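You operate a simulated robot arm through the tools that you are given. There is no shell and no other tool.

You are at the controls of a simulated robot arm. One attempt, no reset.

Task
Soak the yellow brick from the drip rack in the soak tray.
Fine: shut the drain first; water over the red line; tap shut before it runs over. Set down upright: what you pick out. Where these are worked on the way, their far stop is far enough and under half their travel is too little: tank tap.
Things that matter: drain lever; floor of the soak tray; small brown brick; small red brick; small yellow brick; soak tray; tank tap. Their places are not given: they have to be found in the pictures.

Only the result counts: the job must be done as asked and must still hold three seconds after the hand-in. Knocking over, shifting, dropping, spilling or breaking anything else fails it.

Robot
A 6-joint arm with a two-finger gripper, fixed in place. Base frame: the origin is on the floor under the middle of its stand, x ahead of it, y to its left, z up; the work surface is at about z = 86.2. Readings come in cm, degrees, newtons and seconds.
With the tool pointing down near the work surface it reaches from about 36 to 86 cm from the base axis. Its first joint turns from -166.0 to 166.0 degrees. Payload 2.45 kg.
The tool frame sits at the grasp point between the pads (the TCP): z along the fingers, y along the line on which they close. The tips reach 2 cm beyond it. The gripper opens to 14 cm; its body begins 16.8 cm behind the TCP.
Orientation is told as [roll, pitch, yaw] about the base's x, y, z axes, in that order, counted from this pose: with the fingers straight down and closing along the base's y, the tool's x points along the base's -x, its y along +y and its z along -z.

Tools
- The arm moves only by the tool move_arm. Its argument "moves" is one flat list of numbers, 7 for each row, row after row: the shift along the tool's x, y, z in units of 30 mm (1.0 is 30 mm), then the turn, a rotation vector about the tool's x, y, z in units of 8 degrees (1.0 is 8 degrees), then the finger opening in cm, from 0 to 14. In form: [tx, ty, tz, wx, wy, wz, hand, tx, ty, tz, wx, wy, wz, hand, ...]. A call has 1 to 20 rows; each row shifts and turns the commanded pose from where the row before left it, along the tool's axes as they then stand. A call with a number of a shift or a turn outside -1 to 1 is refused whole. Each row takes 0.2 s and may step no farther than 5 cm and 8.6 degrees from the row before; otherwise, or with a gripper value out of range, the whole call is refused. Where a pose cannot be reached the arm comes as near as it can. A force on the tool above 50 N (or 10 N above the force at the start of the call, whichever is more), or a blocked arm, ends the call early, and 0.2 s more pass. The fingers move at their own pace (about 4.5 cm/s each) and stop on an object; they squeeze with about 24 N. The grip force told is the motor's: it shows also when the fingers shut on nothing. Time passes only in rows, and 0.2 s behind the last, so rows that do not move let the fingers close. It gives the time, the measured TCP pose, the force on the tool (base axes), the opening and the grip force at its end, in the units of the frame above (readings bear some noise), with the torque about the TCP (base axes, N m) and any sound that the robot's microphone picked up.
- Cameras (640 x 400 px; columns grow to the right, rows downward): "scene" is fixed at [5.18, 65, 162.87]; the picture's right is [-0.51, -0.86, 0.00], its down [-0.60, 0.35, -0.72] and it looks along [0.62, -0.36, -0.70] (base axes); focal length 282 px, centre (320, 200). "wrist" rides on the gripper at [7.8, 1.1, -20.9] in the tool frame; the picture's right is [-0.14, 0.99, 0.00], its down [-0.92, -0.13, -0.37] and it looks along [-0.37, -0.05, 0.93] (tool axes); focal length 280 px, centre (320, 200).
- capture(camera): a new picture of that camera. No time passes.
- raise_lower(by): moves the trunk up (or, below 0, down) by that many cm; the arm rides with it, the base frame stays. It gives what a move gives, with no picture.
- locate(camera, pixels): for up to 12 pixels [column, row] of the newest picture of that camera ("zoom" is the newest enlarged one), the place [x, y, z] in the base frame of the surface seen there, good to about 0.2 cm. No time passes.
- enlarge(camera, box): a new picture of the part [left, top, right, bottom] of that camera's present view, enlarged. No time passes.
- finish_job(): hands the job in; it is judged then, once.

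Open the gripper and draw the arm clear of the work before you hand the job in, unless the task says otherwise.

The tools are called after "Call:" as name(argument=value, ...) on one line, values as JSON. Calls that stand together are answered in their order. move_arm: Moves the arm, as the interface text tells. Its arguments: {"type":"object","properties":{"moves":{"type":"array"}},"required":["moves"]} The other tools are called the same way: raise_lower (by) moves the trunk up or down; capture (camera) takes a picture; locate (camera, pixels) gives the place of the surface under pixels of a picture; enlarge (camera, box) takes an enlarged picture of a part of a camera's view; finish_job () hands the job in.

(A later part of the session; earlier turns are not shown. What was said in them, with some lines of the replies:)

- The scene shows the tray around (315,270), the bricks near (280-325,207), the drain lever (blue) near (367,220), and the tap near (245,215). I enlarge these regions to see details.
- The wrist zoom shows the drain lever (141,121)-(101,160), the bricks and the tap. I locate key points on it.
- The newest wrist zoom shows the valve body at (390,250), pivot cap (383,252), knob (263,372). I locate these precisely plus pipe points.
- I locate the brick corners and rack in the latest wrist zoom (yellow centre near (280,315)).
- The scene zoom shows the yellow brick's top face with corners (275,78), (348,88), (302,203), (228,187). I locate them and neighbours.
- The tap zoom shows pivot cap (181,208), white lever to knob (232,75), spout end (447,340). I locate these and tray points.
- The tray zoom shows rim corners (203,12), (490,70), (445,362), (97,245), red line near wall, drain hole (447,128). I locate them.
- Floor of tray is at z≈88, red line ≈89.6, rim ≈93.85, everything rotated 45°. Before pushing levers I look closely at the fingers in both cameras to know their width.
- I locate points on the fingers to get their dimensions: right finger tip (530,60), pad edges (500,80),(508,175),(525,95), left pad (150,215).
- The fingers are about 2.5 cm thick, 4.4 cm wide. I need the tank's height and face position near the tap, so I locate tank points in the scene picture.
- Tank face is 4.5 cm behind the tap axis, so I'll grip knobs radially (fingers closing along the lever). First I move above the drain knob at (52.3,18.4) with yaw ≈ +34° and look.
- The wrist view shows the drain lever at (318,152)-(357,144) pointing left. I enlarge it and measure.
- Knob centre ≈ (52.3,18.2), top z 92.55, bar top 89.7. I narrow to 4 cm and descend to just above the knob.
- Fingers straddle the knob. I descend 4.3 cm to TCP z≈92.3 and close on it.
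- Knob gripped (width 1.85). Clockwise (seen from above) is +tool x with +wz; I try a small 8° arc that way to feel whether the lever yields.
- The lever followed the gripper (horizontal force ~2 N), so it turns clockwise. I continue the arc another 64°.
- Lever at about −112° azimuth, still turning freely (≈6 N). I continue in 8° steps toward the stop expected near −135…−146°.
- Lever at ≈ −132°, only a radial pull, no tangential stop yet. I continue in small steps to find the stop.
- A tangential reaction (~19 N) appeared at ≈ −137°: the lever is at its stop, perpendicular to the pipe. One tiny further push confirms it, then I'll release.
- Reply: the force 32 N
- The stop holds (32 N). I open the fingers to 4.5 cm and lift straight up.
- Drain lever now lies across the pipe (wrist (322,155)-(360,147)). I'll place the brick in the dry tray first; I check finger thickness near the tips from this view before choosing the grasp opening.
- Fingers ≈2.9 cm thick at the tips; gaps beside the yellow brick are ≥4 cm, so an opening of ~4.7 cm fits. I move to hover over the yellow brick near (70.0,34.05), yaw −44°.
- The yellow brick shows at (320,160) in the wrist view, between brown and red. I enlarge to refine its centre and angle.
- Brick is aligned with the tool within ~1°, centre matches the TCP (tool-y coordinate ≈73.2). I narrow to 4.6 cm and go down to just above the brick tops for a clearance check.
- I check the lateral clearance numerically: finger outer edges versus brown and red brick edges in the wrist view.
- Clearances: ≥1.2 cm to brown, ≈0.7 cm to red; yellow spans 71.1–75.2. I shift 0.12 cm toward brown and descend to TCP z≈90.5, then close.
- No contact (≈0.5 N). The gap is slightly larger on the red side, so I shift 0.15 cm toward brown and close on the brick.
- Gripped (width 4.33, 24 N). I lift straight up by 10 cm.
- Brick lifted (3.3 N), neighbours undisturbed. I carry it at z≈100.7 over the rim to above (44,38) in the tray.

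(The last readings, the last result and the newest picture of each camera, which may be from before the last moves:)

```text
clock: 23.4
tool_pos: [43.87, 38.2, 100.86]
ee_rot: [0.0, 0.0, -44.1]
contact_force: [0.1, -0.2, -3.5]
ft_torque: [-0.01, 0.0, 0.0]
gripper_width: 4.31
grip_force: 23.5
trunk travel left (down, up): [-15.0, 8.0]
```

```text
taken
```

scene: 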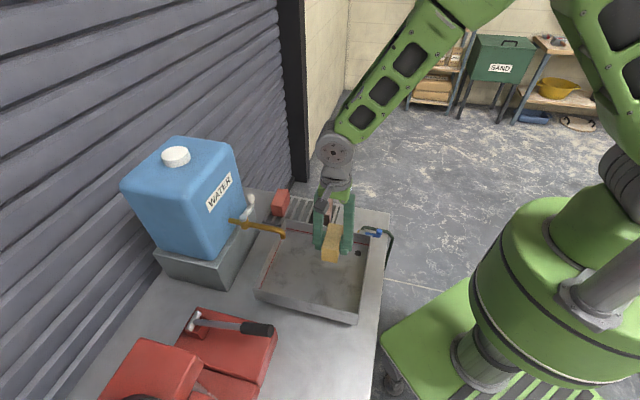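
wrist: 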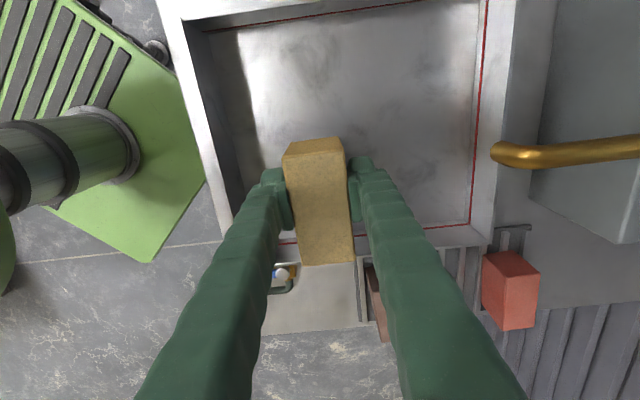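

Brick hangs over the tray floor with free space around. I descend 8.4 cm, leaving ~1 cm to the floor (z 88).

Call:
move_arm(moves=[0, 0, 0.3, 0, 0, 0, 2.5, 0, 0, 0.6, 0, 0, 0, 2.5, 0, 0, 0.6, 0, 0, 0, 2.5, 0, 0, 0.6, 0, 0, 0, 2.5, 0, 0, 0.5, 0, 0, 0, 2.5, 0, 0, 0.2, 0, 0, 0, 2.5, 0, 0, 0, 0, 0, 0, 2.5])

Call:
enlarge(camera="scene", box=[290, 210, 386, 290])

```text
clock: 25.0
tool_pos: [44.03, 38.07, 92.47]
ee_rot: [0.1, 0.1, -44.1]
contact_force: [-0.1, 0.4, -4.4]
ft_torque: [0.03, -0.03, 0.0]
gripper_width: 4.32
grip_force: 23.9
trunk travel left (down, up): [-15.0, 8.0]
```

```text
5.00 times, centred on (338, 250) of scene
```

zoom: 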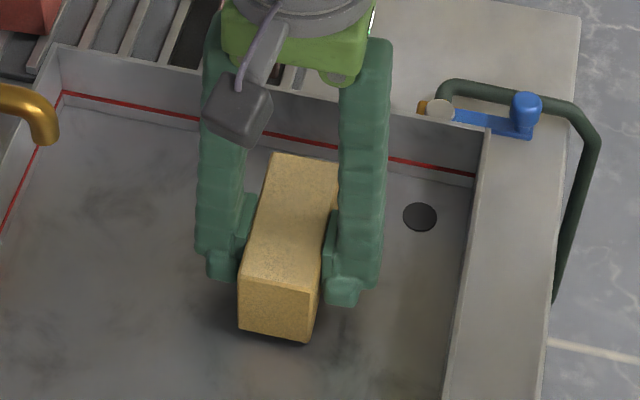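

Brick hangs ~1 cm above the floor. I lower 0.7 cm, then finer.

Call:
move_arm(moves=[0, 0, 0.12, 0, 0, 0, 2.5, 0, 0, 0.11, 0, 0, 0, 2.5, 0, 0, 0, 0, 0, 0, 2.5])

Call:
move_arm(moves=[0, 0, 0.05, 0, 0, 0, 2.5, 0, 0, 0, 0, 0, 0, 2.5])

```text
clock: 25.8
tool_pos: [44.05, 38.05, 91.59]
ee_rot: [0.1, 0.1, -44.2]
contact_force: [-0.1, 0.5, -4.4]
ft_torque: [0.02, 0.03, -0.03]
gripper_width: 4.34
grip_force: 23.6
trunk travel left (down, up): [-15.0, 8.0]
```

```text
clock: 26.4
tool_pos: [43.97, 37.97, 91.76]
ee_rot: [0.1, 0.0, -44.3]
contact_force: [1.9, -2.3, 10.8]
ft_torque: [-0.41, -0.05, -0.01]
gripper_width: 4.34
grip_force: 24.0
trunk travel left (down, up): [-15.0, 8.0]
```

Contact: the force rose to +10.8 N, so the brick stands on the floor. I open the fingers and check.

Call:
move_arm(moves=[0, 0, -0.015, 0, 0, 0, 2.5, 0, 0, 0, 0, 0, 0, 4.6, 0, 0, 0, 0, 0, 0, 5.2, 0, 0, 0, 0, 0, 0, 6.2, 0, 0, 0, 0, 0, 0, 6.2])

Call:
enlarge(camera="scene", box=[290, 210, 386, 290])

Call:
capture(camera="wrist")

```text
clock: 27.6
tool_pos: [44.15, 38.02, 91.7]
ee_rot: [0.0, 0.0, -44.1]
contact_force: [-0.5, 0.3, 0.1]
ft_torque: [-0.01, 0.03, -0.02]
gripper_width: 6.19
grip_force: 0.0
trunk travel left (down, up): [-15.0, 8.0]
```

```text
5.00 times, centred on (338, 250) of scene
```

zoom: 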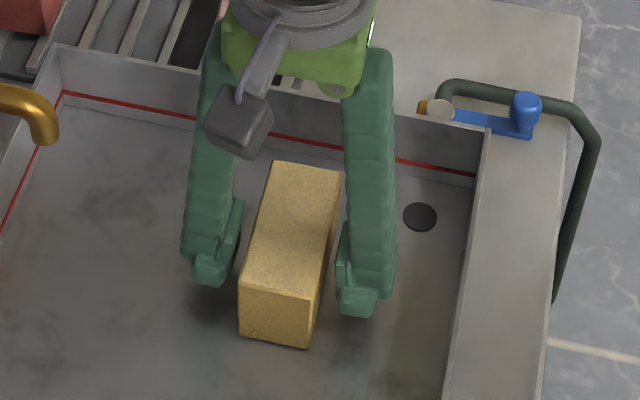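

```text
taken
```

wrist: 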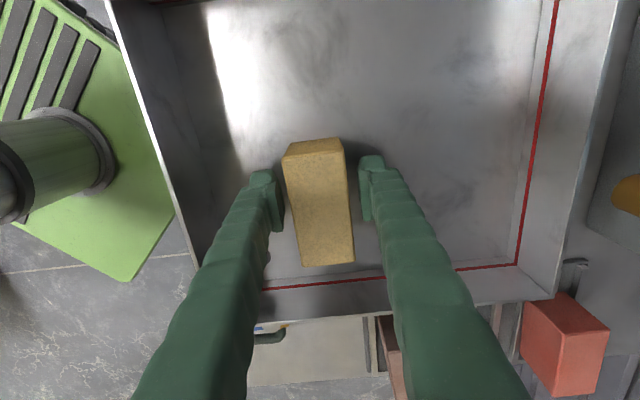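

The brick stands upright on the floor, fingers clear both sides. I lift straight up, then turn to yaw +43° for the tap.

Call:
move_arm(moves=[0, 0, -0.4, 0, 0, 0, 6.2, 0, 0, -0.6, 0, 0, 0, 6.2, 0, 0, -1, 0, 0, 0, 6.2, 0, 0, -1, 0, 0, 0, 6, 0, 0, -1, 0, 0, 0, 6, 0, 0, -1, 0, 0, 0, 6, 0, 0, -1, 0, 0, 0, 6, 0, 0, -1, 0, 0, 0, 6, 0, 0, -1, 0, 0, 0, 6, 0, 0, -1, 0, 0, 0, 6, 0, 0, -1, 0, 0, 0, 5])

Call:
capture(camera="scene")

Call:
enlarge(camera="scene", box=[220, 190, 400, 310])

```text
clock: 30.0
tool_pos: [44.02, 38.1, 121.69]
ee_rot: [-0.1, 0.1, -44.1]
contact_force: [0.3, -0.1, 0.3]
ft_torque: [-0.01, -0.04, -0.04]
gripper_width: 5.02
grip_force: 0.0
trunk travel left (down, up): [-15.0, 8.0]
```

```text
taken
```

scene: 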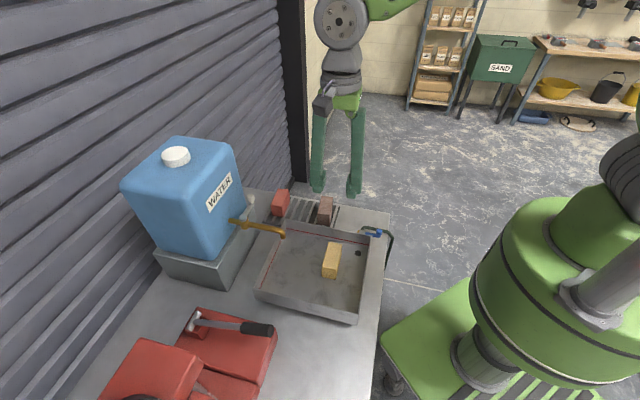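

```text
3.33 times, centred on (310, 250) of scene
```

zoom: 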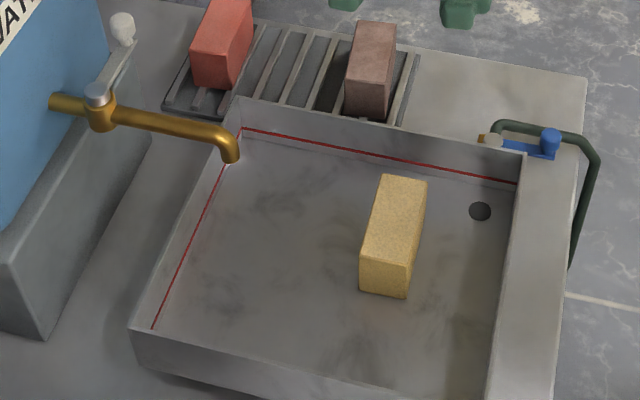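

Brick rests upright at (395,235) in the zoom. Now rotate the tool to yaw +43° and move over the tap knob near (63.9,52.6) at z≈121.

Call:
move_arm(moves=[0, 0, 0, 0, 0, -0.99, 5, 0, 0, 0, 0, 0, -0.99, 5, 0, 0, 0, 0, 0, -0.99, 5, 0, 0, 0, 0, 0, -0.99, 5, 0, 0, 0, 0, 0, -0.99, 5, 0, 0, 0, 0, 0, -0.99, 5, 0, 0, 0, 0, 0, -0.99, 5, 0, 0, 0, 0, 0, -0.99, 5, 0, 0, 0, 0, 0, -0.99, 5, 0, 0, 0, 0, 0, -0.99, 5, 0, 0, 0, 0, 0, -0.99, 5, 0, 0, 0, 0, 0, 0, 5])

Call:
capture(camera="wrist")

```text
clock: 32.6
tool_pos: [44.08, 38.02, 121.63]
ee_rot: [0.0, -0.1, 43.1]
contact_force: [0.6, -0.1, -0.6]
ft_torque: [0.0, 0.0, 0.01]
gripper_width: 4.99
grip_force: 0.0
trunk travel left (down, up): [-15.0, 8.0]
```

```text
taken
```

wrist: 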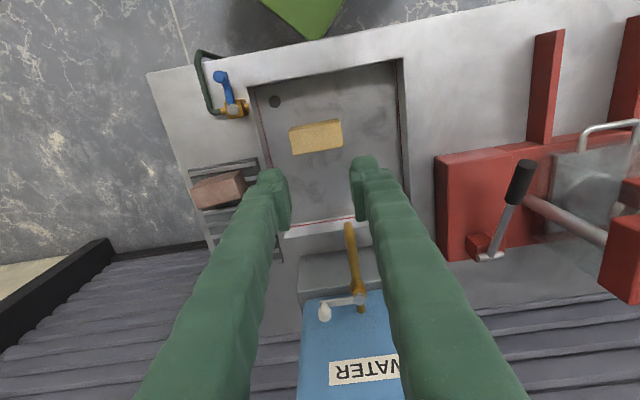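

View shows the tap lever at (325,310)-(362,298). I translate over to the knob.

Call:
move_arm(moves=[-0.816, -0.098, 0, 0, 0, 0, 5, -0.816, -0.098, 0, 0, 0, 0, 5, -0.816, -0.098, 0, 0, 0, 0, 5, -0.816, -0.098, 0, 0, 0, 0, 5, -0.816, -0.098, 0, 0, 0, 0, 5, -0.816, -0.098, 0, 0, 0, 0, 5, -0.816, -0.098, 0, 0, 0, 0, 5, -0.816, -0.098, 0, 0, 0, 0, 5, -0.816, -0.098, 0, 0, 0, 0, 5, -0.816, -0.098, 0, 0, 0, 0, 5, 0, 0, 0, 0, 0, 0, 5])

Call:
capture(camera="wrist")

Call:
enlarge(camera="scene", box=[200, 150, 328, 250])

```text
clock: 35.0
tool_pos: [63.85, 52.43, 121.86]
ee_rot: [-0.1, 0.0, 43.0]
contact_force: [1.0, 0.8, 0.5]
ft_torque: [0.0, -0.02, 0.04]
gripper_width: 5.0
grip_force: 0.0
trunk travel left (down, up): [-15.0, 8.0]
```

```text
taken
```

wrist: 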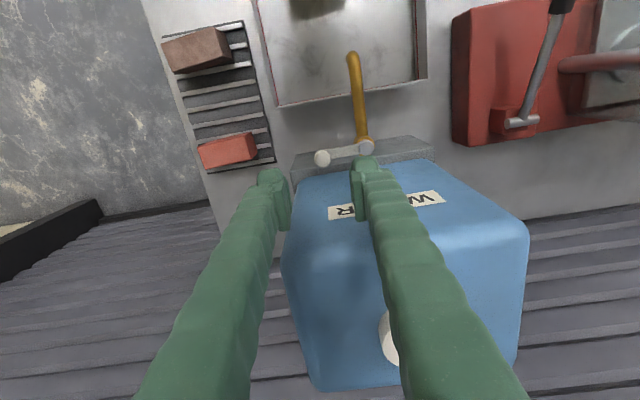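

```text
4.00 times, centred on (264, 200) of scene
```

zoom: 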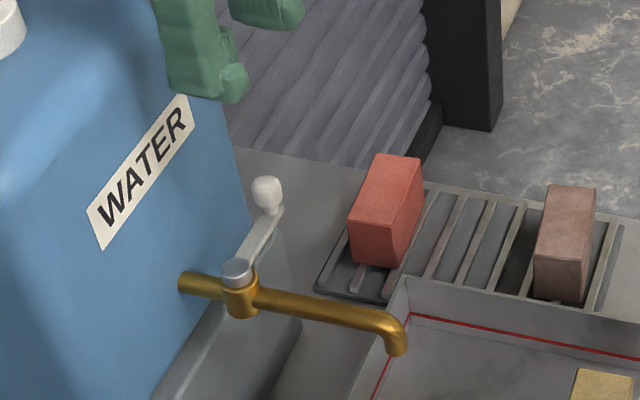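

The pose is reached over the tap. I zoom into the wrist view around the knob (322,158) and pivot (365,146) and measure.

Call:
enlarge(camera="wrist", box=[280, 110, 408, 190])

Call:
locate(camera="zoom", pixels=[[208, 235], [208, 215], [208, 260], [183, 240], [233, 240], [425, 185], [330, 215], [280, 222], [250, 228], [400, 220], [440, 260], [560, 260]])

```text
5.00 times, centred on (344, 150) of wrist
```

zoom: 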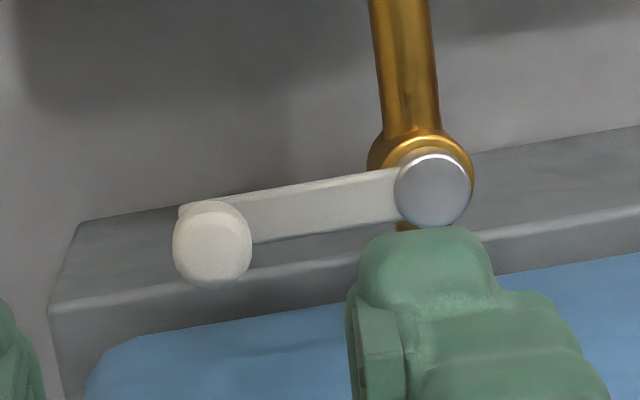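

```text
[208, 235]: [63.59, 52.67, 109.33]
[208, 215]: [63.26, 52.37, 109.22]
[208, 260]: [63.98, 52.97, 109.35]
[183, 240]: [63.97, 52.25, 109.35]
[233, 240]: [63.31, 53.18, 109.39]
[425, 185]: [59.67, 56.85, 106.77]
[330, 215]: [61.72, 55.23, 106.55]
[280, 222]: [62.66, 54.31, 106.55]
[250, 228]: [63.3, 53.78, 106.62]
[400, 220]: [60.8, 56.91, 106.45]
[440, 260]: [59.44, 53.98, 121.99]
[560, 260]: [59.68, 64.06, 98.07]
```

Knob centre ≈ (63.65,52.75), top z 109.35; bar top 106.55; pivot ≈ (59.75,56.95). I nudge 0.3 cm inward, narrow to 4 cm and descend to z≈112.

Call:
move_arm(moves=[0, 0.1, 0.8, 0, 0, 0, 4, 0, 0, 0.9, 0, 0, 0, 4, 0, 0, 0.9, 0, 0, 0, 4, 0, 0, 0.7, 0, 0, 0, 4, 0, 0, 0, 0, 0, 0, 4])

Call:
enlarge(camera="wrist", box=[224, 120, 416, 240])

Call:
enlarge(camera="scene", box=[200, 150, 328, 250])

```text
clock: 36.2
tool_pos: [63.71, 52.96, 111.9]
ee_rot: [0.1, 0.0, 42.9]
contact_force: [-0.3, -0.1, 0.7]
ft_torque: [0.0, 0.02, 0.01]
gripper_width: 3.99
grip_force: 0.2
trunk travel left (down, up): [-15.0, 8.0]
```

```text
3.33 times, centred on (320, 180) of wrist
```

zoom: 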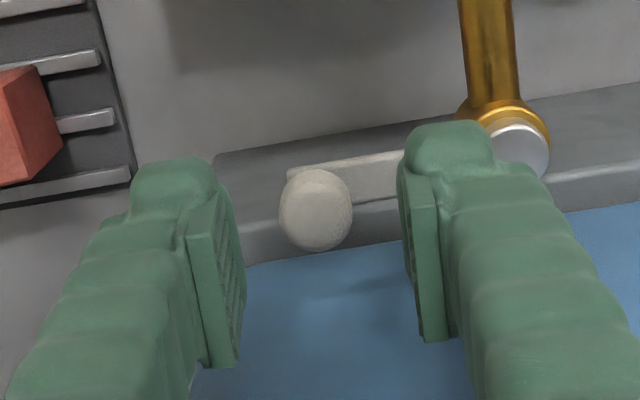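

```text
4.00 times, centred on (264, 200) of scene
```

zoom: 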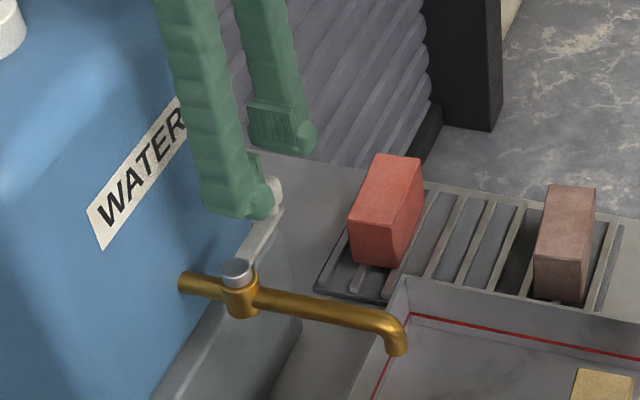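

The knob (316,208 in the zoom) is centred between the pads. I descend to z≈109.05 and close.

Call:
move_arm(moves=[0, 0, 0.5, 0, 0, 0, 4, 0, 0, 0.45, 0, 0, 0, 4, 0, 0, 0, 0, 0, 0, 4, 0, 0, 0, 0, 0, 0, 2.5, 0, 0, 0, 0, 0, 0, 1, 0, 0, 0, 0, 0, 0, 0.5, 0, 0, 0, 0, 0, 0, 0.5])

Call:
enlarge(camera="wrist", box=[224, 120, 416, 240])

Call:
enlarge(camera="scene", box=[200, 150, 328, 250])

```text
clock: 37.8
tool_pos: [63.8, 52.87, 108.78]
ee_rot: [-0.1, 0.0, 43.1]
contact_force: [6.1, -6.4, -1.5]
ft_torque: [-0.05, -0.1, -0.05]
gripper_width: 1.84
grip_force: 44.3
trunk travel left (down, up): [-15.0, 8.0]
```

```text
3.33 times, centred on (320, 180) of wrist
```

zoom: 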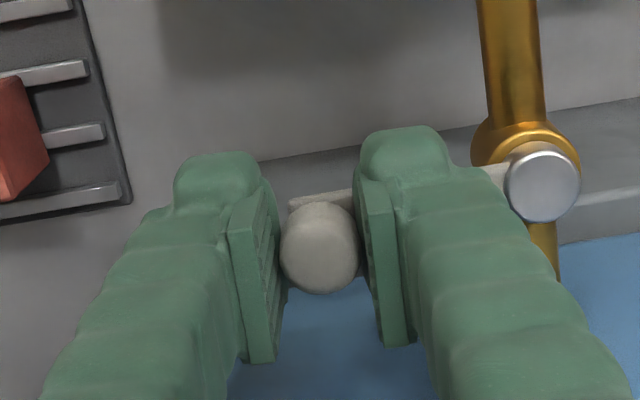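

```text
4.00 times, centred on (264, 200) of scene
```

zoom: 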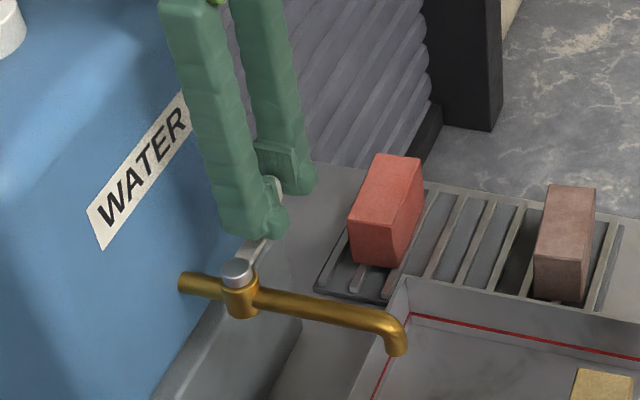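

Knob gripped (1.84 cm). I start turning clockwise away from the tank: 24° first to feel the lever.

Call:
move_arm(moves=[0.13, -0.01, 0, 0, 0, 0.5, 0.5, 0.13, 0.005, 0, 0, 0, 0.5, 0.5, 0.26, 0.018, 0, 0, 0, 1, 0.5, 0.26, 0.018, 0, 0, 0, 1, 0.5])

Call:
enlarge(camera="scene", box=[200, 170, 392, 320])

```text
clock: 38.8
tool_pos: [61.83, 51.5, 108.73]
ee_rot: [0.0, 0.1, 19.0]
contact_force: [4.7, -8.3, -8.9]
ft_torque: [0.23, -0.1, -0.09]
gripper_width: 1.83
grip_force: 43.8
trunk travel left (down, up): [-15.0, 8.0]
```

```text
2.67 times, centred on (296, 245) of scene
```

zoom: 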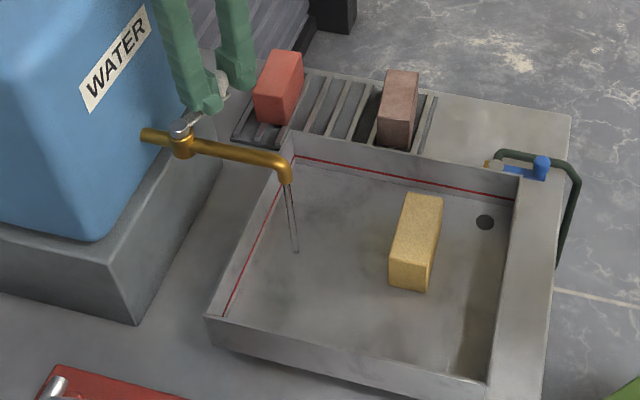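

Water runs and the lever follows. I continue the arc another 48° toward full open.

Call:
move_arm(moves=[0.265, -0.005, 0, 0, 0, 1, 0.5, 0.265, 0.018, 0, 0, 0, 1, 0.5, 0.265, 0.018, 0, 0, 0, 1, 0.5, 0.265, 0.018, 0, 0, 0, 1, 0.5, 0.265, 0.018, 0, 0, 0, 1, 0.5, 0.265, 0.018, 0, 0, 0, 1, 0.5])

Call:
enlarge(camera="scene", box=[200, 170, 392, 320])

Call:
locate(camera="zoom", pixels=[[330, 260], [350, 330], [460, 270], [300, 162], [420, 210]])

```text
clock: 40.2
tool_pos: [57.03, 51.82, 108.65]
ee_rot: [-0.1, 0.1, -29.1]
contact_force: [-5.3, -7.4, -21.2]
ft_torque: [0.1, -0.16, 0.02]
gripper_width: 1.84
grip_force: 43.4
trunk travel left (down, up): [-15.0, 8.0]
```

```text
2.67 times, centred on (296, 245) of scene
```

zoom: 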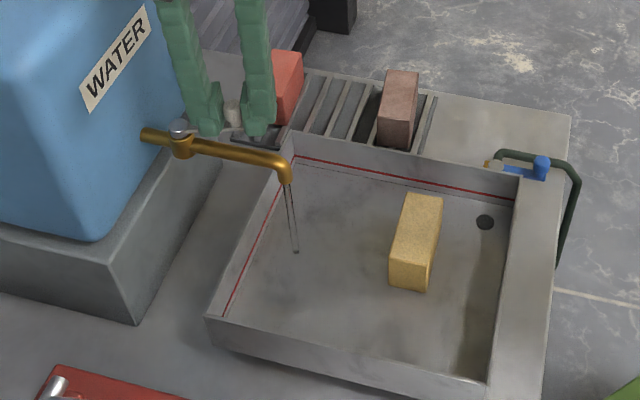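

```text
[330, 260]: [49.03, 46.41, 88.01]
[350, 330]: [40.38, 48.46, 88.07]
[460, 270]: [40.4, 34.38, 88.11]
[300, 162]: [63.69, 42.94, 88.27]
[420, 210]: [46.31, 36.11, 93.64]
```

Turned 72°, no stop yet; water surface hardly risen. I go on to the far stop in small steps.

Call:
move_arm(moves=[0.265, -0.01, 0, 0, 0, 1, 0.5, 0.135, 0, 0, 0, 0, 0.5, 0.5, 0.135, 0.005, 0, 0, 0, 0.5, 0.5])

Call:
enlarge(camera="scene", box=[200, 170, 392, 320])

Call:
locate(camera="zoom", pixels=[[330, 260], [350, 330], [460, 270], [370, 230], [420, 210]])

```text
clock: 41.0
tool_pos: [56.04, 52.4, 108.49]
ee_rot: [-0.4, -0.1, -45.2]
contact_force: [14.0, -21.5, -37.6]
ft_torque: [0.1, -0.28, 0.63]
gripper_width: 1.75
grip_force: 42.4
trunk travel left (down, up): [-15.0, 8.0]
```

```text
2.67 times, centred on (296, 245) of scene
```

zoom: 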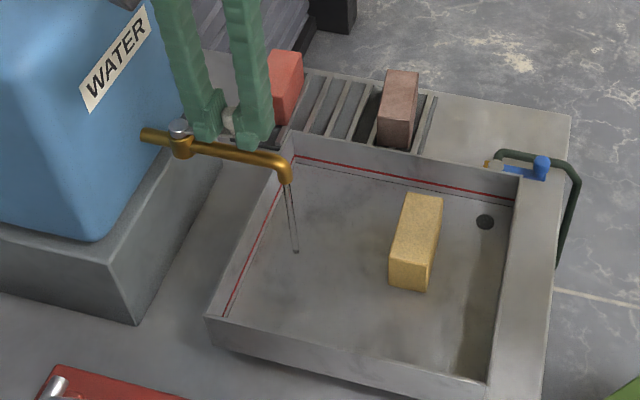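

```text
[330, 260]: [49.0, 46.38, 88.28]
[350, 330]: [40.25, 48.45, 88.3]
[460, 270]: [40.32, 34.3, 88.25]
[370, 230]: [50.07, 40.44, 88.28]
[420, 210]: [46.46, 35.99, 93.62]
```

Reaction of ~25 N tangentially at ≈ −130°: far stop reached, level 88.28 and rising ~0.3 cm/s. I release the grip briefly (pads were creeping down) while it fills.

Call:
move_arm(moves=[-0.03, 0, 0, 0, 0, 0, 0.5, 0, 0, 0, 0, 0, 0, 2.5, 0, 0, 0, 0, 0, 0, 3.2])

Call:
enlarge(camera="scene", box=[200, 170, 392, 320])

Call:
locate(camera="zoom", pixels=[[330, 260], [350, 330], [460, 270], [370, 230]])

Call:
enlarge(camera="wrist", box=[224, 120, 416, 240])

```text
clock: 41.8
tool_pos: [55.69, 53.0, 109.12]
ee_rot: [0.2, 0.0, -45.0]
contact_force: [-0.9, 1.0, 0.3]
ft_torque: [-0.01, -0.08, 0.02]
gripper_width: 3.24
grip_force: 0.0
trunk travel left (down, up): [-15.0, 8.0]
```

```text
2.67 times, centred on (296, 245) of scene
```

zoom: 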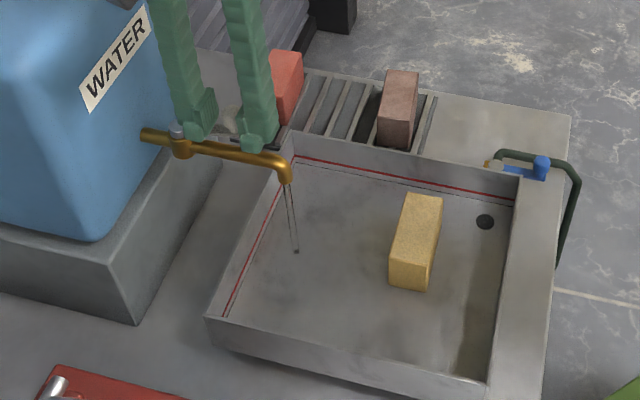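

```text
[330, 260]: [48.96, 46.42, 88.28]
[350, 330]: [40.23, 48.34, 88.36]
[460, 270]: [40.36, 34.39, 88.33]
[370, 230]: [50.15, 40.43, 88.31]
```

```text
3.33 times, centred on (320, 180) of wrist
```

zoom: 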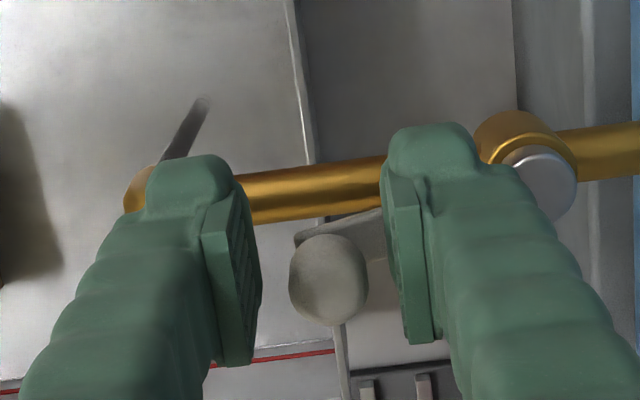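

The lever sits at its stop, about 0.9 cm behind my TCP in the wrist view (knob at (328,280)). I locate knob and pivot for re-gripping.

Call:
locate(camera="zoom", pixels=[[328, 270], [310, 270], [345, 270], [328, 250], [328, 295], [548, 180], [360, 230]])

```text
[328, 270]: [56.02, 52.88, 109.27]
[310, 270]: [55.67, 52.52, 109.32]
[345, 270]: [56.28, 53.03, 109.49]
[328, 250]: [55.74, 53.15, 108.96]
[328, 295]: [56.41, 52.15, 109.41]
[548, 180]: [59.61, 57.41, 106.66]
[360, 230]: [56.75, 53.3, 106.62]
```

I re-centre on the knob (56.18,52.6), turning 5.6° back, fingers still open at 3.2 cm, while the tray fills.

Call:
move_arm(moves=[-0.21, 0.02, 0, 0, 0, -0.7, 3.2, 0, 0, 0, 0, 0, 0, 3.2, 0, 0, 0, 0, 0, 0, 3.2, 0, 0, 0, 0, 0, 0, 3.2])

Call:
enlarge(camera="scene", box=[200, 170, 392, 320])

Call:
locate(camera="zoom", pixels=[[330, 260], [350, 330], [460, 270], [370, 230], [300, 320], [340, 200]])

Call:
enlarge(camera="wrist", box=[224, 120, 416, 240])

```text
clock: 42.8
tool_pos: [56.36, 52.31, 108.85]
ee_rot: [-0.1, 0.0, -39.4]
contact_force: [-0.4, -0.1, 0.1]
ft_torque: [0.03, 0.0, 0.0]
gripper_width: 3.2
grip_force: 0.1
trunk travel left (down, up): [-15.0, 8.0]
```

```text
2.67 times, centred on (296, 245) of scene
```

zoom: 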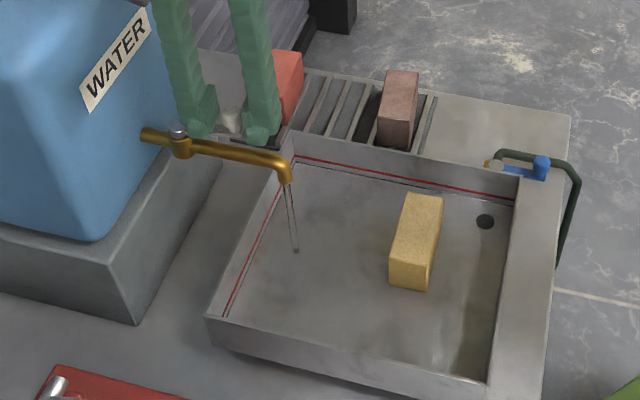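

```text
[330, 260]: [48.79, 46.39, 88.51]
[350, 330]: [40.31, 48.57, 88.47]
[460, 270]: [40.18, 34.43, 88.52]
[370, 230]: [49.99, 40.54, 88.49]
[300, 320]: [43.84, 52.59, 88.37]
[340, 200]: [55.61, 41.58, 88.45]
```

```text
3.33 times, centred on (320, 180) of wrist
```

zoom: 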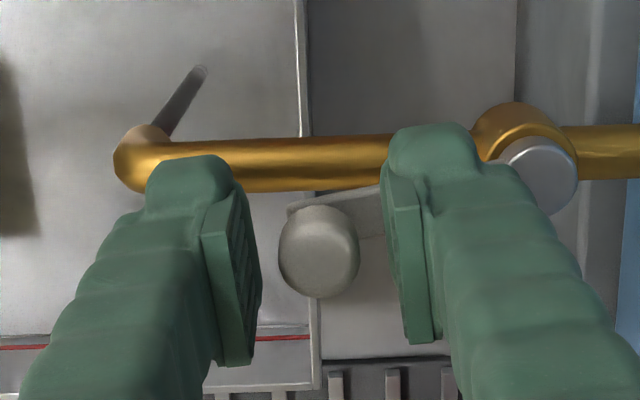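

Level ≈88.47 at t=42.8, rising ~0.17 cm/s; knob is centred at (320,250) between the pads. I wait 4 s and check again.

Call:
move_arm(moves=[0, 0, 0, 0, 0, 0, 3.2, 0, 0, 0, 0, 0, 0, 3.2, 0, 0, 0, 0, 0, 0, 3.2, 0, 0, 0, 0, 0, 0, 3.2, 0, 0, 0, 0, 0, 0, 3.2, 0, 0, 0, 0, 0, 0, 3.2, 0, 0, 0, 0, 0, 0, 3.2, 0, 0, 0, 0, 0, 0, 3.2, 0, 0, 0, 0, 0, 0, 3.2, 0, 0, 0, 0, 0, 0, 3.2, 0, 0, 0, 0, 0, 0, 3.2, 0, 0, 0, 0, 0, 0, 3.2, 0, 0, 0, 0, 0, 0, 3.2, 0, 0, 0, 0, 0, 0, 3.2, 0, 0, 0, 0, 0, 0, 3.2, 0, 0, 0, 0, 0, 0, 3.2])

Call:
enlarge(camera="scene", box=[200, 170, 392, 320])

Call:
locate(camera="zoom", pixels=[[330, 260], [350, 330], [460, 270], [370, 230], [300, 320], [340, 200]])

```text
clock: 46.2
tool_pos: [56.28, 52.34, 108.93]
ee_rot: [-0.1, 0.0, -39.4]
contact_force: [1.0, -0.9, 0.0]
ft_torque: [0.0, 0.0, 0.01]
gripper_width: 3.19
grip_force: 0.1
trunk travel left (down, up): [-15.0, 8.0]
```

```text
2.67 times, centred on (296, 245) of scene
```

zoom: 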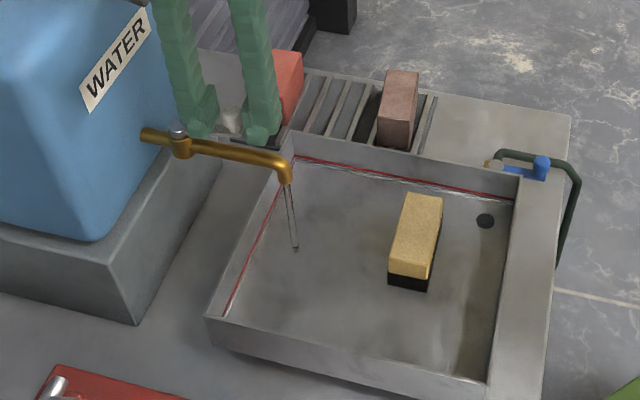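

```text
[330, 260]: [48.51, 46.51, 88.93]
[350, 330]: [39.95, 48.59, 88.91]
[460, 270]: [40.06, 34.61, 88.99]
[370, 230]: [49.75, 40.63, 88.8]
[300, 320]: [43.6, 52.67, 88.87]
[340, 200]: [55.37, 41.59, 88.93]
```

Level 88.9 at t=46.2 (≈0.13 cm/s); the brick is wetting (dark base). I wait another 4 s.

Call:
move_arm(moves=[0, 0, 0, 0, 0, 0, 3.2, 0, 0, 0, 0, 0, 0, 3.2, 0, 0, 0, 0, 0, 0, 3.2, 0, 0, 0, 0, 0, 0, 3.2, 0, 0, 0, 0, 0, 0, 3.2, 0, 0, 0, 0, 0, 0, 3.2, 0, 0, 0, 0, 0, 0, 3.2, 0, 0, 0, 0, 0, 0, 3.2, 0, 0, 0, 0, 0, 0, 3.2, 0, 0, 0, 0, 0, 0, 3.2, 0, 0, 0, 0, 0, 0, 3.2, 0, 0, 0, 0, 0, 0, 3.2, 0, 0, 0, 0, 0, 0, 3.2, 0, 0, 0, 0, 0, 0, 3.2, 0, 0, 0, 0, 0, 0, 3.2, 0, 0, 0, 0, 0, 0, 3.2, 0, 0, 0, 0, 0, 0, 3.2, 0, 0, 0, 0, 0, 0, 3.2, 0, 0, 0, 0, 0, 0, 3.2, 0, 0, 0, 0, 0, 0, 3.2])

Call:
enlarge(camera="scene", box=[200, 170, 392, 320])

Call:
locate(camera="zoom", pixels=[[330, 260], [350, 330], [460, 270], [370, 230], [300, 320], [340, 200]])

```text
clock: 50.4
tool_pos: [56.3, 52.32, 108.91]
ee_rot: [0.0, -0.1, -39.4]
contact_force: [-0.6, 0.5, -0.3]
ft_torque: [-0.03, 0.0, 0.02]
gripper_width: 3.22
grip_force: 0.0
trunk travel left (down, up): [-15.0, 8.0]
```

```text
2.67 times, centred on (296, 245) of scene
```

zoom: 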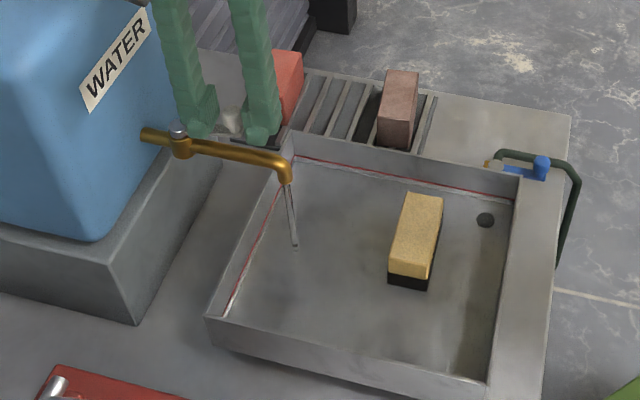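

```text
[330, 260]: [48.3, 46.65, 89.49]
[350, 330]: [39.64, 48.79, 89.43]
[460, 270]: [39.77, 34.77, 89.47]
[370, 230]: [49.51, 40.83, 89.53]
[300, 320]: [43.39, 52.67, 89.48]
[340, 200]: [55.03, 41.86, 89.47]
```

Level 89.48 at t=50.4, at the lower edge of the red line (≈89.65). I wait 4 s more.

Call:
move_arm(moves=[0, 0, 0, 0, 0, 0, 3.2, 0, 0, 0, 0, 0, 0, 3.2, 0, 0, 0, 0, 0, 0, 3.2, 0, 0, 0, 0, 0, 0, 3.2, 0, 0, 0, 0, 0, 0, 3.2, 0, 0, 0, 0, 0, 0, 3.2, 0, 0, 0, 0, 0, 0, 3.2, 0, 0, 0, 0, 0, 0, 3.2, 0, 0, 0, 0, 0, 0, 3.2, 0, 0, 0, 0, 0, 0, 3.2, 0, 0, 0, 0, 0, 0, 3.2, 0, 0, 0, 0, 0, 0, 3.2, 0, 0, 0, 0, 0, 0, 3.2, 0, 0, 0, 0, 0, 0, 3.2, 0, 0, 0, 0, 0, 0, 3.2, 0, 0, 0, 0, 0, 0, 3.2, 0, 0, 0, 0, 0, 0, 3.2, 0, 0, 0, 0, 0, 0, 3.2, 0, 0, 0, 0, 0, 0, 3.2, 0, 0, 0, 0, 0, 0, 3.2])

Call:
enlarge(camera="scene", box=[200, 170, 392, 320])

Call:
locate(camera="zoom", pixels=[[330, 260], [350, 330], [460, 270], [370, 230], [300, 320], [340, 200]])

Call:
enlarge(camera="wrist", box=[224, 120, 416, 240])

```text
clock: 54.6
tool_pos: [56.24, 52.3, 108.88]
ee_rot: [0.0, 0.0, -39.4]
contact_force: [-1.3, -0.1, 0.7]
ft_torque: [-0.03, -0.01, -0.03]
gripper_width: 3.18
grip_force: 0.0
trunk travel left (down, up): [-15.0, 8.0]
```

```text
2.67 times, centred on (296, 245) of scene
```

zoom: 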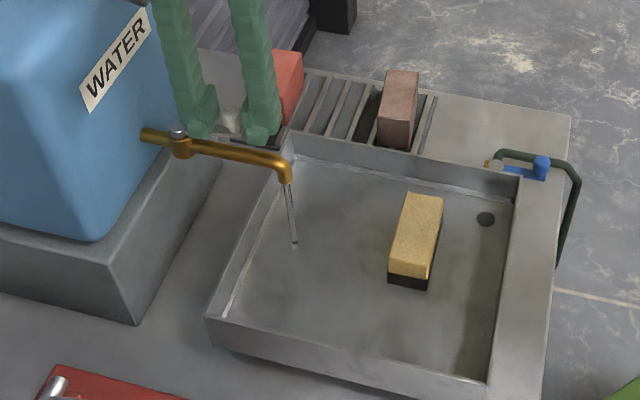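

```text
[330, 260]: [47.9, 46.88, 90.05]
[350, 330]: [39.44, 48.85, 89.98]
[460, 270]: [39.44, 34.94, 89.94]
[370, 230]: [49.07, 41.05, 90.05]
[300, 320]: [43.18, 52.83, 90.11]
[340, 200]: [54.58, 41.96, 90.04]
```

```text
3.33 times, centred on (320, 180) of wrist
```

zoom: 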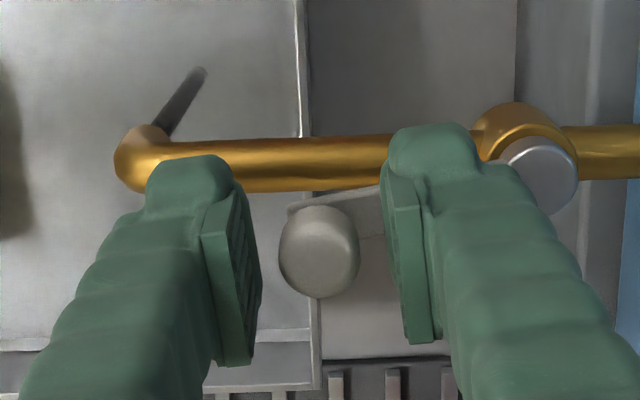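

Level 90.05, the red line is under water. I wait ~2.4 s more for margin and then close the grip on the knob.

Call:
move_arm(moves=[0, 0, 0, 0, 0, 0, 3.2, 0, 0, 0, 0, 0, 0, 3.2, 0, 0, 0, 0, 0, 0, 3.2, 0, 0, 0, 0, 0, 0, 3.2, 0, 0, 0, 0, 0, 0, 3.2, 0, 0, 0, 0, 0, 0, 3.2, 0, 0, 0, 0, 0, 0, 3.2, 0, 0, 0, 0, 0, 0, 3.2, 0, 0, 0, 0, 0, 0, 3.2, 0, 0, 0, 0, 0, 0, 3.2, 0, 0, -0.03, 0, 0, 0, 2.4, 0, 0, 0, 0, 0, 0, 1.2, 0, 0, 0, 0, 0, 0, 0.5])

Call:
enlarge(camera="wrist", box=[224, 120, 416, 240])

```text
clock: 57.4
tool_pos: [56.28, 52.29, 108.95]
ee_rot: [-0.1, 0.1, -39.4]
contact_force: [-1.4, -1.9, -1.6]
ft_torque: [-0.07, -0.03, 0.1]
gripper_width: 1.87
grip_force: 36.4
trunk travel left (down, up): [-15.0, 8.0]
```

```text
3.33 times, centred on (320, 180) of wrist
```

zoom: 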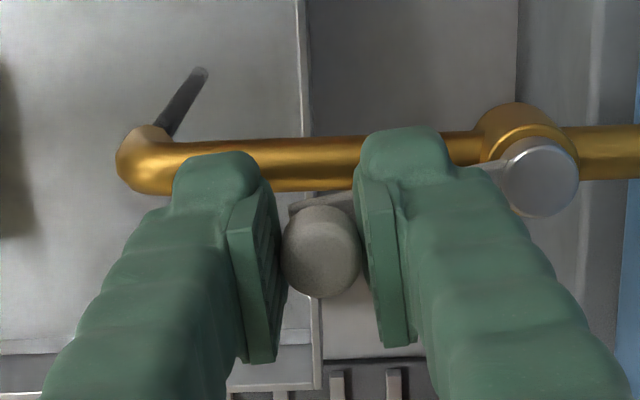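

Gripped with almost no side load. I turn the lever back counter-clockwise (−tool x, −wz), 72° in one go.

Call:
move_arm(moves=[-0.266, 0.018, 0, 0, 0, -1, 0.5, -0.266, 0.018, 0, 0, 0, -1, 0.5, -0.266, 0.018, 0, 0, 0, -1, 0.5, -0.266, 0.018, 0, 0, 0, -1, 0.5, -0.266, 0.018, 0, 0, 0, -1, 0.5, -0.266, 0.018, 0, 0, 0, -1, 0.5, -0.266, 0.018, 0, 0, 0, -1, 0.5, -0.266, 0.018, 0, 0, 0, -1, 0.5, -0.266, 0.018, 0, 0, 0, -1, 0.5])

Call:
enlarge(camera="scene", box=[200, 170, 392, 320])

Call:
locate(camera="zoom", pixels=[[330, 260], [350, 330], [460, 270], [370, 230], [300, 320], [340, 200]])

```text
clock: 59.4
tool_pos: [63.04, 52.27, 109.05]
ee_rot: [0.0, 0.0, 32.9]
contact_force: [-5.5, 15.0, -5.6]
ft_torque: [0.03, 0.25, -0.16]
gripper_width: 1.84
grip_force: 43.9
trunk travel left (down, up): [-15.0, 8.0]
```

```text
2.67 times, centred on (296, 245) of scene
```

zoom: 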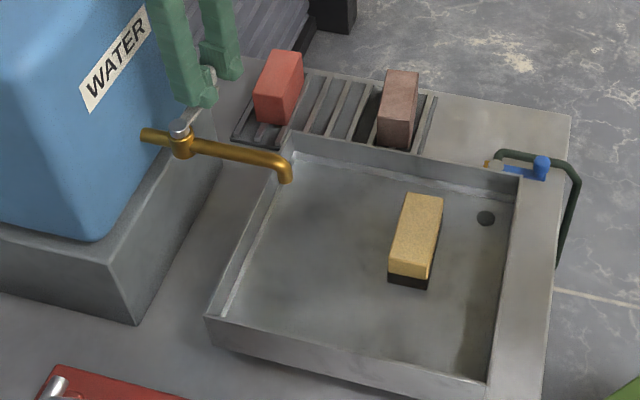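

```text
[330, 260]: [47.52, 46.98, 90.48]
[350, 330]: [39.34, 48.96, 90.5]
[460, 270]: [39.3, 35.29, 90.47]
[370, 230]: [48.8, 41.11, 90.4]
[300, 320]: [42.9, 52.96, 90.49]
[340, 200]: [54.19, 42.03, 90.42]
```

The stream has stopped; level ≈90.47, above the red line. I turn the last ~10° to the closed stop, easing slightly inward.

Call:
move_arm(moves=[-0.13, 0.04, 0, 0, 0, -0.5, 0.5, -0.13, 0.02, 0, 0, 0, -0.5, 0.5, -0.06, 0.005, 0, 0, 0, -0.25, 0.5, 0, 0, 0, 0, 0, 0, 0.5])

Call:
enlarge(camera="wrist", box=[224, 120, 416, 240])

```text
clock: 60.4
tool_pos: [63.68, 52.7, 108.98]
ee_rot: [-0.1, 0.0, 42.7]
contact_force: [-9.1, 13.1, 0.2]
ft_torque: [0.19, 0.03, -0.1]
gripper_width: 1.83
grip_force: 43.9
trunk travel left (down, up): [-15.0, 8.0]
```

```text
3.33 times, centred on (320, 180) of wrist
```

zoom: 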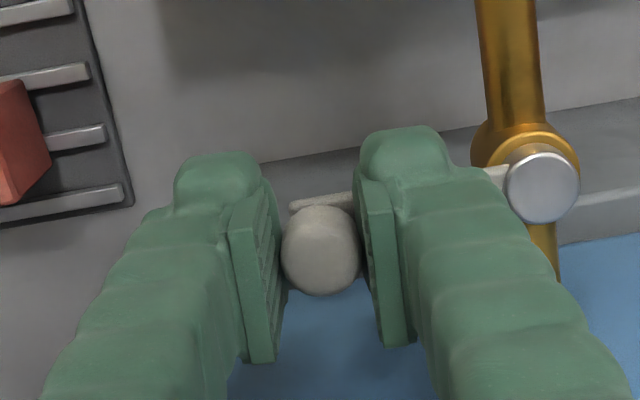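

The lever is back at its original closed position (63.68,52.7). I push a little further to verify the stop.

Call:
move_arm(moves=[-0.06, 0.03, 0, 0, 0, -0.25, 0.5, -0.04, 0, 0, 0, 0, 0, 0.5, 0, 0, 0, 0, 0, 0, 0.5])

Call:
enlarge(camera="scene", box=[200, 170, 392, 320])

Call:
locate(camera="zoom", pixels=[[330, 260], [350, 330], [460, 270], [370, 230], [300, 320], [340, 200]])

```text
clock: 61.2
tool_pos: [63.74, 52.69, 108.9]
ee_rot: [-0.1, 0.2, 44.6]
contact_force: [-15.5, -1.8, -1.7]
ft_torque: [-0.46, 0.58, 0.07]
gripper_width: 1.81
grip_force: 43.2
trunk travel left (down, up): [-15.0, 8.0]
```

```text
2.67 times, centred on (296, 245) of scene
```

zoom: 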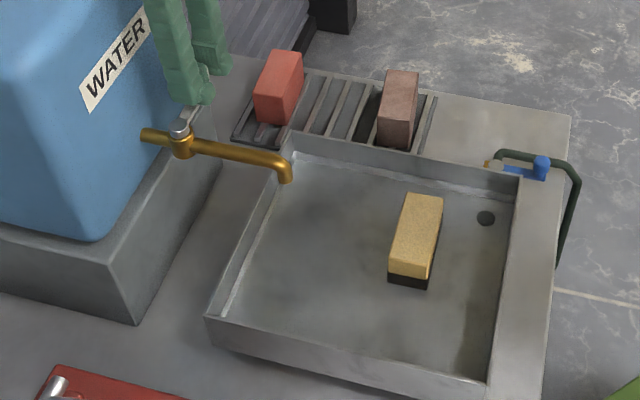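

```text
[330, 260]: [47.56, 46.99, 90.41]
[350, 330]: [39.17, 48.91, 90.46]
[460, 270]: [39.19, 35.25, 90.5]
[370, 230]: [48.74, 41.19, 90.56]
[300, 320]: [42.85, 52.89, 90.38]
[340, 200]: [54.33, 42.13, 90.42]
```

A reaction (~12 N tangential) shows the closed stop; level steady at ≈90.45. I open the fingers and lift clear.

Call:
move_arm(moves=[0, 0, 0, 0, 0, 0, 2.5, 0, 0, 0, 0, 0, 0, 4, 0, 0, 0, 0, 0, 0, 4, 0, 0, -0.5, 0, 0, 0, 4, 0, 0, -1, 0, 0, 0, 4, 0, 0, -1, 0, 0, 0, 4, 0, 0, -1, 0, 0, 0, 4, 0, 0, -1, 0, 0, 0, 4, 0, 0, 0, 0, 0, 0, 4])

Call:
capture(camera="scene")

Call:
enlarge(camera="scene", box=[200, 170, 392, 320])

Call:
enlarge(camera="wrist", box=[240, 80, 432, 200])

```text
clock: 63.2
tool_pos: [63.9, 52.67, 122.56]
ee_rot: [0.0, -0.1, 44.7]
contact_force: [0.9, 0.3, 0.3]
ft_torque: [-0.01, 0.01, 0.0]
gripper_width: 4.0
grip_force: 0.0
trunk travel left (down, up): [-15.0, 8.0]
```

```text
taken
```

scene: 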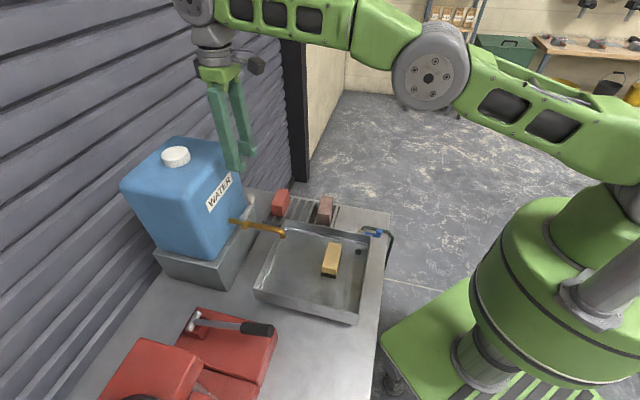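

```text
2.67 times, centred on (296, 245) of scene
```

zoom: 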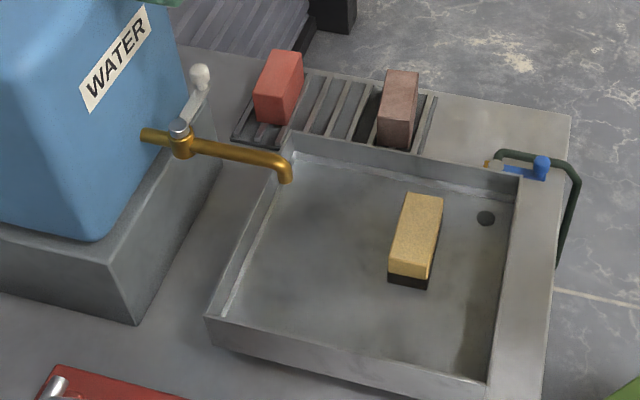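

```text
3.33 times, centred on (336, 140) of wrist
```

zoom: 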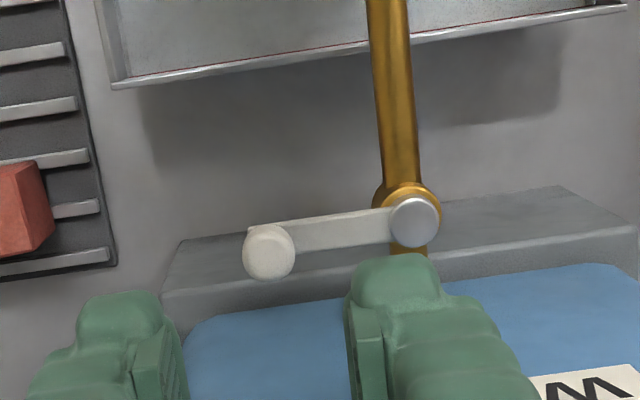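

Tap closed, no stream, bricks undisturbed. I draw the arm back and up, open the gripper, and recheck the level.

Call:
move_arm(moves=[0, 0, -1, 0, 0, 0, 6, 0, 0, -1, 0, 0, 0, 8, 0.9, 0, -0.4, 0, 0, 0, 10, 0.9, 0, -0.4, 0, 0, 0, 10, 0.9, 0, -0.4, 0, 0, 0, 10, 0.9, 0, -0.4, 0, 0, 0, 10, 0.9, 0, 0, 0, 0, 0, 10, 0.9, 0, 0, 0, 0, 0, 10, 0.9, 0, 0, 0, 0, 0, 10, 0, 0, 0, 0, 0, 0, 10])

Call:
capture(camera="scene")

Call:
enlarge(camera="scene", box=[200, 170, 392, 320])

Call:
locate(camera="zoom", pixels=[[330, 260], [350, 330], [460, 270], [370, 230], [300, 320], [340, 200], [420, 210], [410, 260]])

Call:
capture(camera="wrist")

```text
clock: 65.4
tool_pos: [49.31, 38.41, 132.78]
ee_rot: [0.0, 0.0, 44.7]
contact_force: [0.4, 0.1, 0.3]
ft_torque: [0.03, 0.02, 0.0]
gripper_width: 10.02
grip_force: 0.0
out of reach, approached as far as the arm can: row 1, 2
trunk travel left (down, up): [-15.0, 8.0]
```

```text
taken
```

scene: 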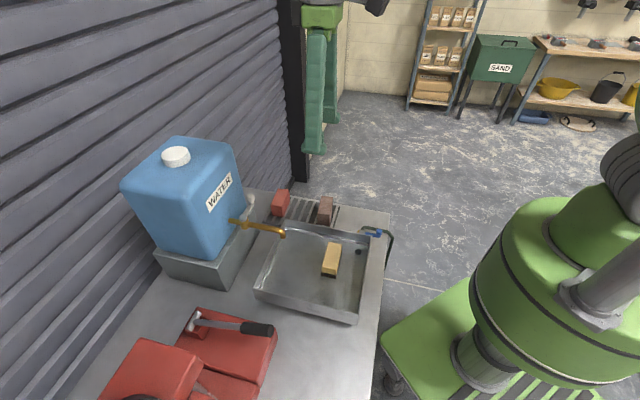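

```text
2.67 times, centred on (296, 245) of scene
```

zoom: 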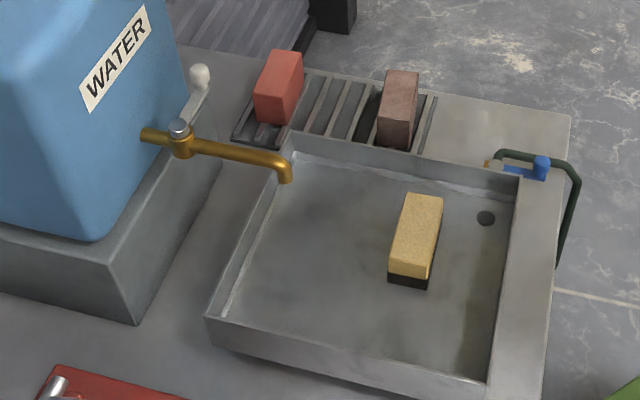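

```text
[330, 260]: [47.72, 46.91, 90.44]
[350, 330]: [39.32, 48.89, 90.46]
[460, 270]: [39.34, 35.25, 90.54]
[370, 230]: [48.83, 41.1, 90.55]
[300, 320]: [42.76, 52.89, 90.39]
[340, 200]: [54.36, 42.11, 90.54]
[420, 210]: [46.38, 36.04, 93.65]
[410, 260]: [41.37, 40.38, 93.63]
```

```text
taken
```

wrist: 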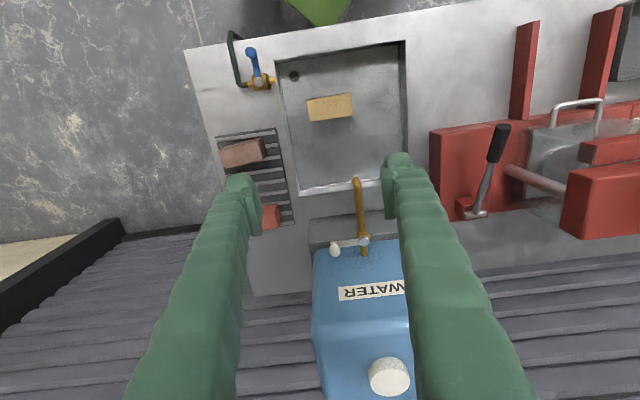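

Level holds at ≈90.48 and the brick stands upright (top z 93.6 flat). I wait 3 s more to confirm nothing drifts.

Call:
move_arm(moves=[0, 0, 0, 0, 0, 0, 10, 0, 0, 0, 0, 0, 0, 10, 0, 0, 0, 0, 0, 0, 10, 0, 0, 0, 0, 0, 0, 10, 0, 0, 0, 0, 0, 0, 10, 0, 0, 0, 0, 0, 0, 10, 0, 0, 0, 0, 0, 0, 10, 0, 0, 0, 0, 0, 0, 10, 0, 0, 0, 0, 0, 0, 10, 0, 0, 0, 0, 0, 0, 10, 0, 0, 0, 0, 0, 0, 10, 0, 0, 0, 0, 0, 0, 10, 0, 0, 0, 0, 0, 0, 10, 0, 0, 0, 0, 0, 0, 10, 0, 0, 0, 0, 0, 0, 10])

Call:
enlarge(camera="scene", box=[200, 170, 392, 320])

Call:
locate(camera="zoom", pixels=[[330, 260], [350, 330], [460, 270], [370, 230], [300, 320], [340, 200], [420, 210], [410, 260]])

```text
clock: 68.6
tool_pos: [49.35, 38.5, 132.82]
ee_rot: [-0.1, -0.1, 44.6]
contact_force: [0.7, 0.0, -0.5]
ft_torque: [0.01, 0.02, 0.0]
gripper_width: 10.02
grip_force: 0.1
trunk travel left (down, up): [-15.0, 8.0]
```

```text
2.67 times, centred on (296, 245) of scene
```

zoom: 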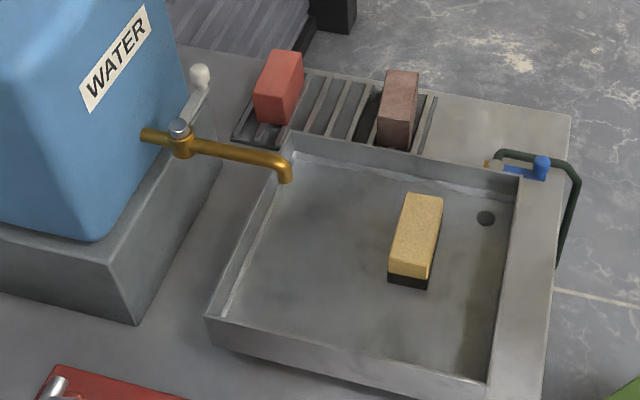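

```text
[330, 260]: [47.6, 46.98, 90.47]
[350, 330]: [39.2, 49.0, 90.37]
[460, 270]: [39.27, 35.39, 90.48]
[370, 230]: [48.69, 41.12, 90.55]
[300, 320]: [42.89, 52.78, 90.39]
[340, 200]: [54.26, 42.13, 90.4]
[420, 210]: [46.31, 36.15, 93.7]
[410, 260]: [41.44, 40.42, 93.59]
```

The level is steady at ≈90.45 (red line ≈89.65, rim 93.85), the tap is shut, the drain is shut, the brick stands upright and the other bricks are untouched. The arm is clear and the gripper open, so I hand the job in.

Call:
finish_job()

```text
The job is handed in.
```

I handed the job in with the yellow brick standing upright on the soak tray floor and the water over the red line. I don't have the verdict on the hand-in.

- **Drain:** I turned the lever clockwise to its stop, so it lies across the pipe. This was done before any water ran.
- **Brick:** I took the yellow brick from the drip rack and set it down in the dry tray near (44, 38). The red and brown bricks look undisturbed in the pictures.
- **Tap:** I opened it to its far stop, about 82° of turn, and then turned it back to its closed stop. No stream shows in the pictures since.
- **Water level:** it reads about z = 90.45. The red line is at about 89.65 and the rim at 93.85, so it is roughly 0.8 cm over the line and well short of running over. The reading did not change over the last 7 seconds before hand-in.

The top of the brick, at about 93.6, stays out of the water. The rim is only slightly higher than that, so covering the brick would have risked spilling.

The gripper is open and the arm is raised clear, about 39 cm above the tray rim.
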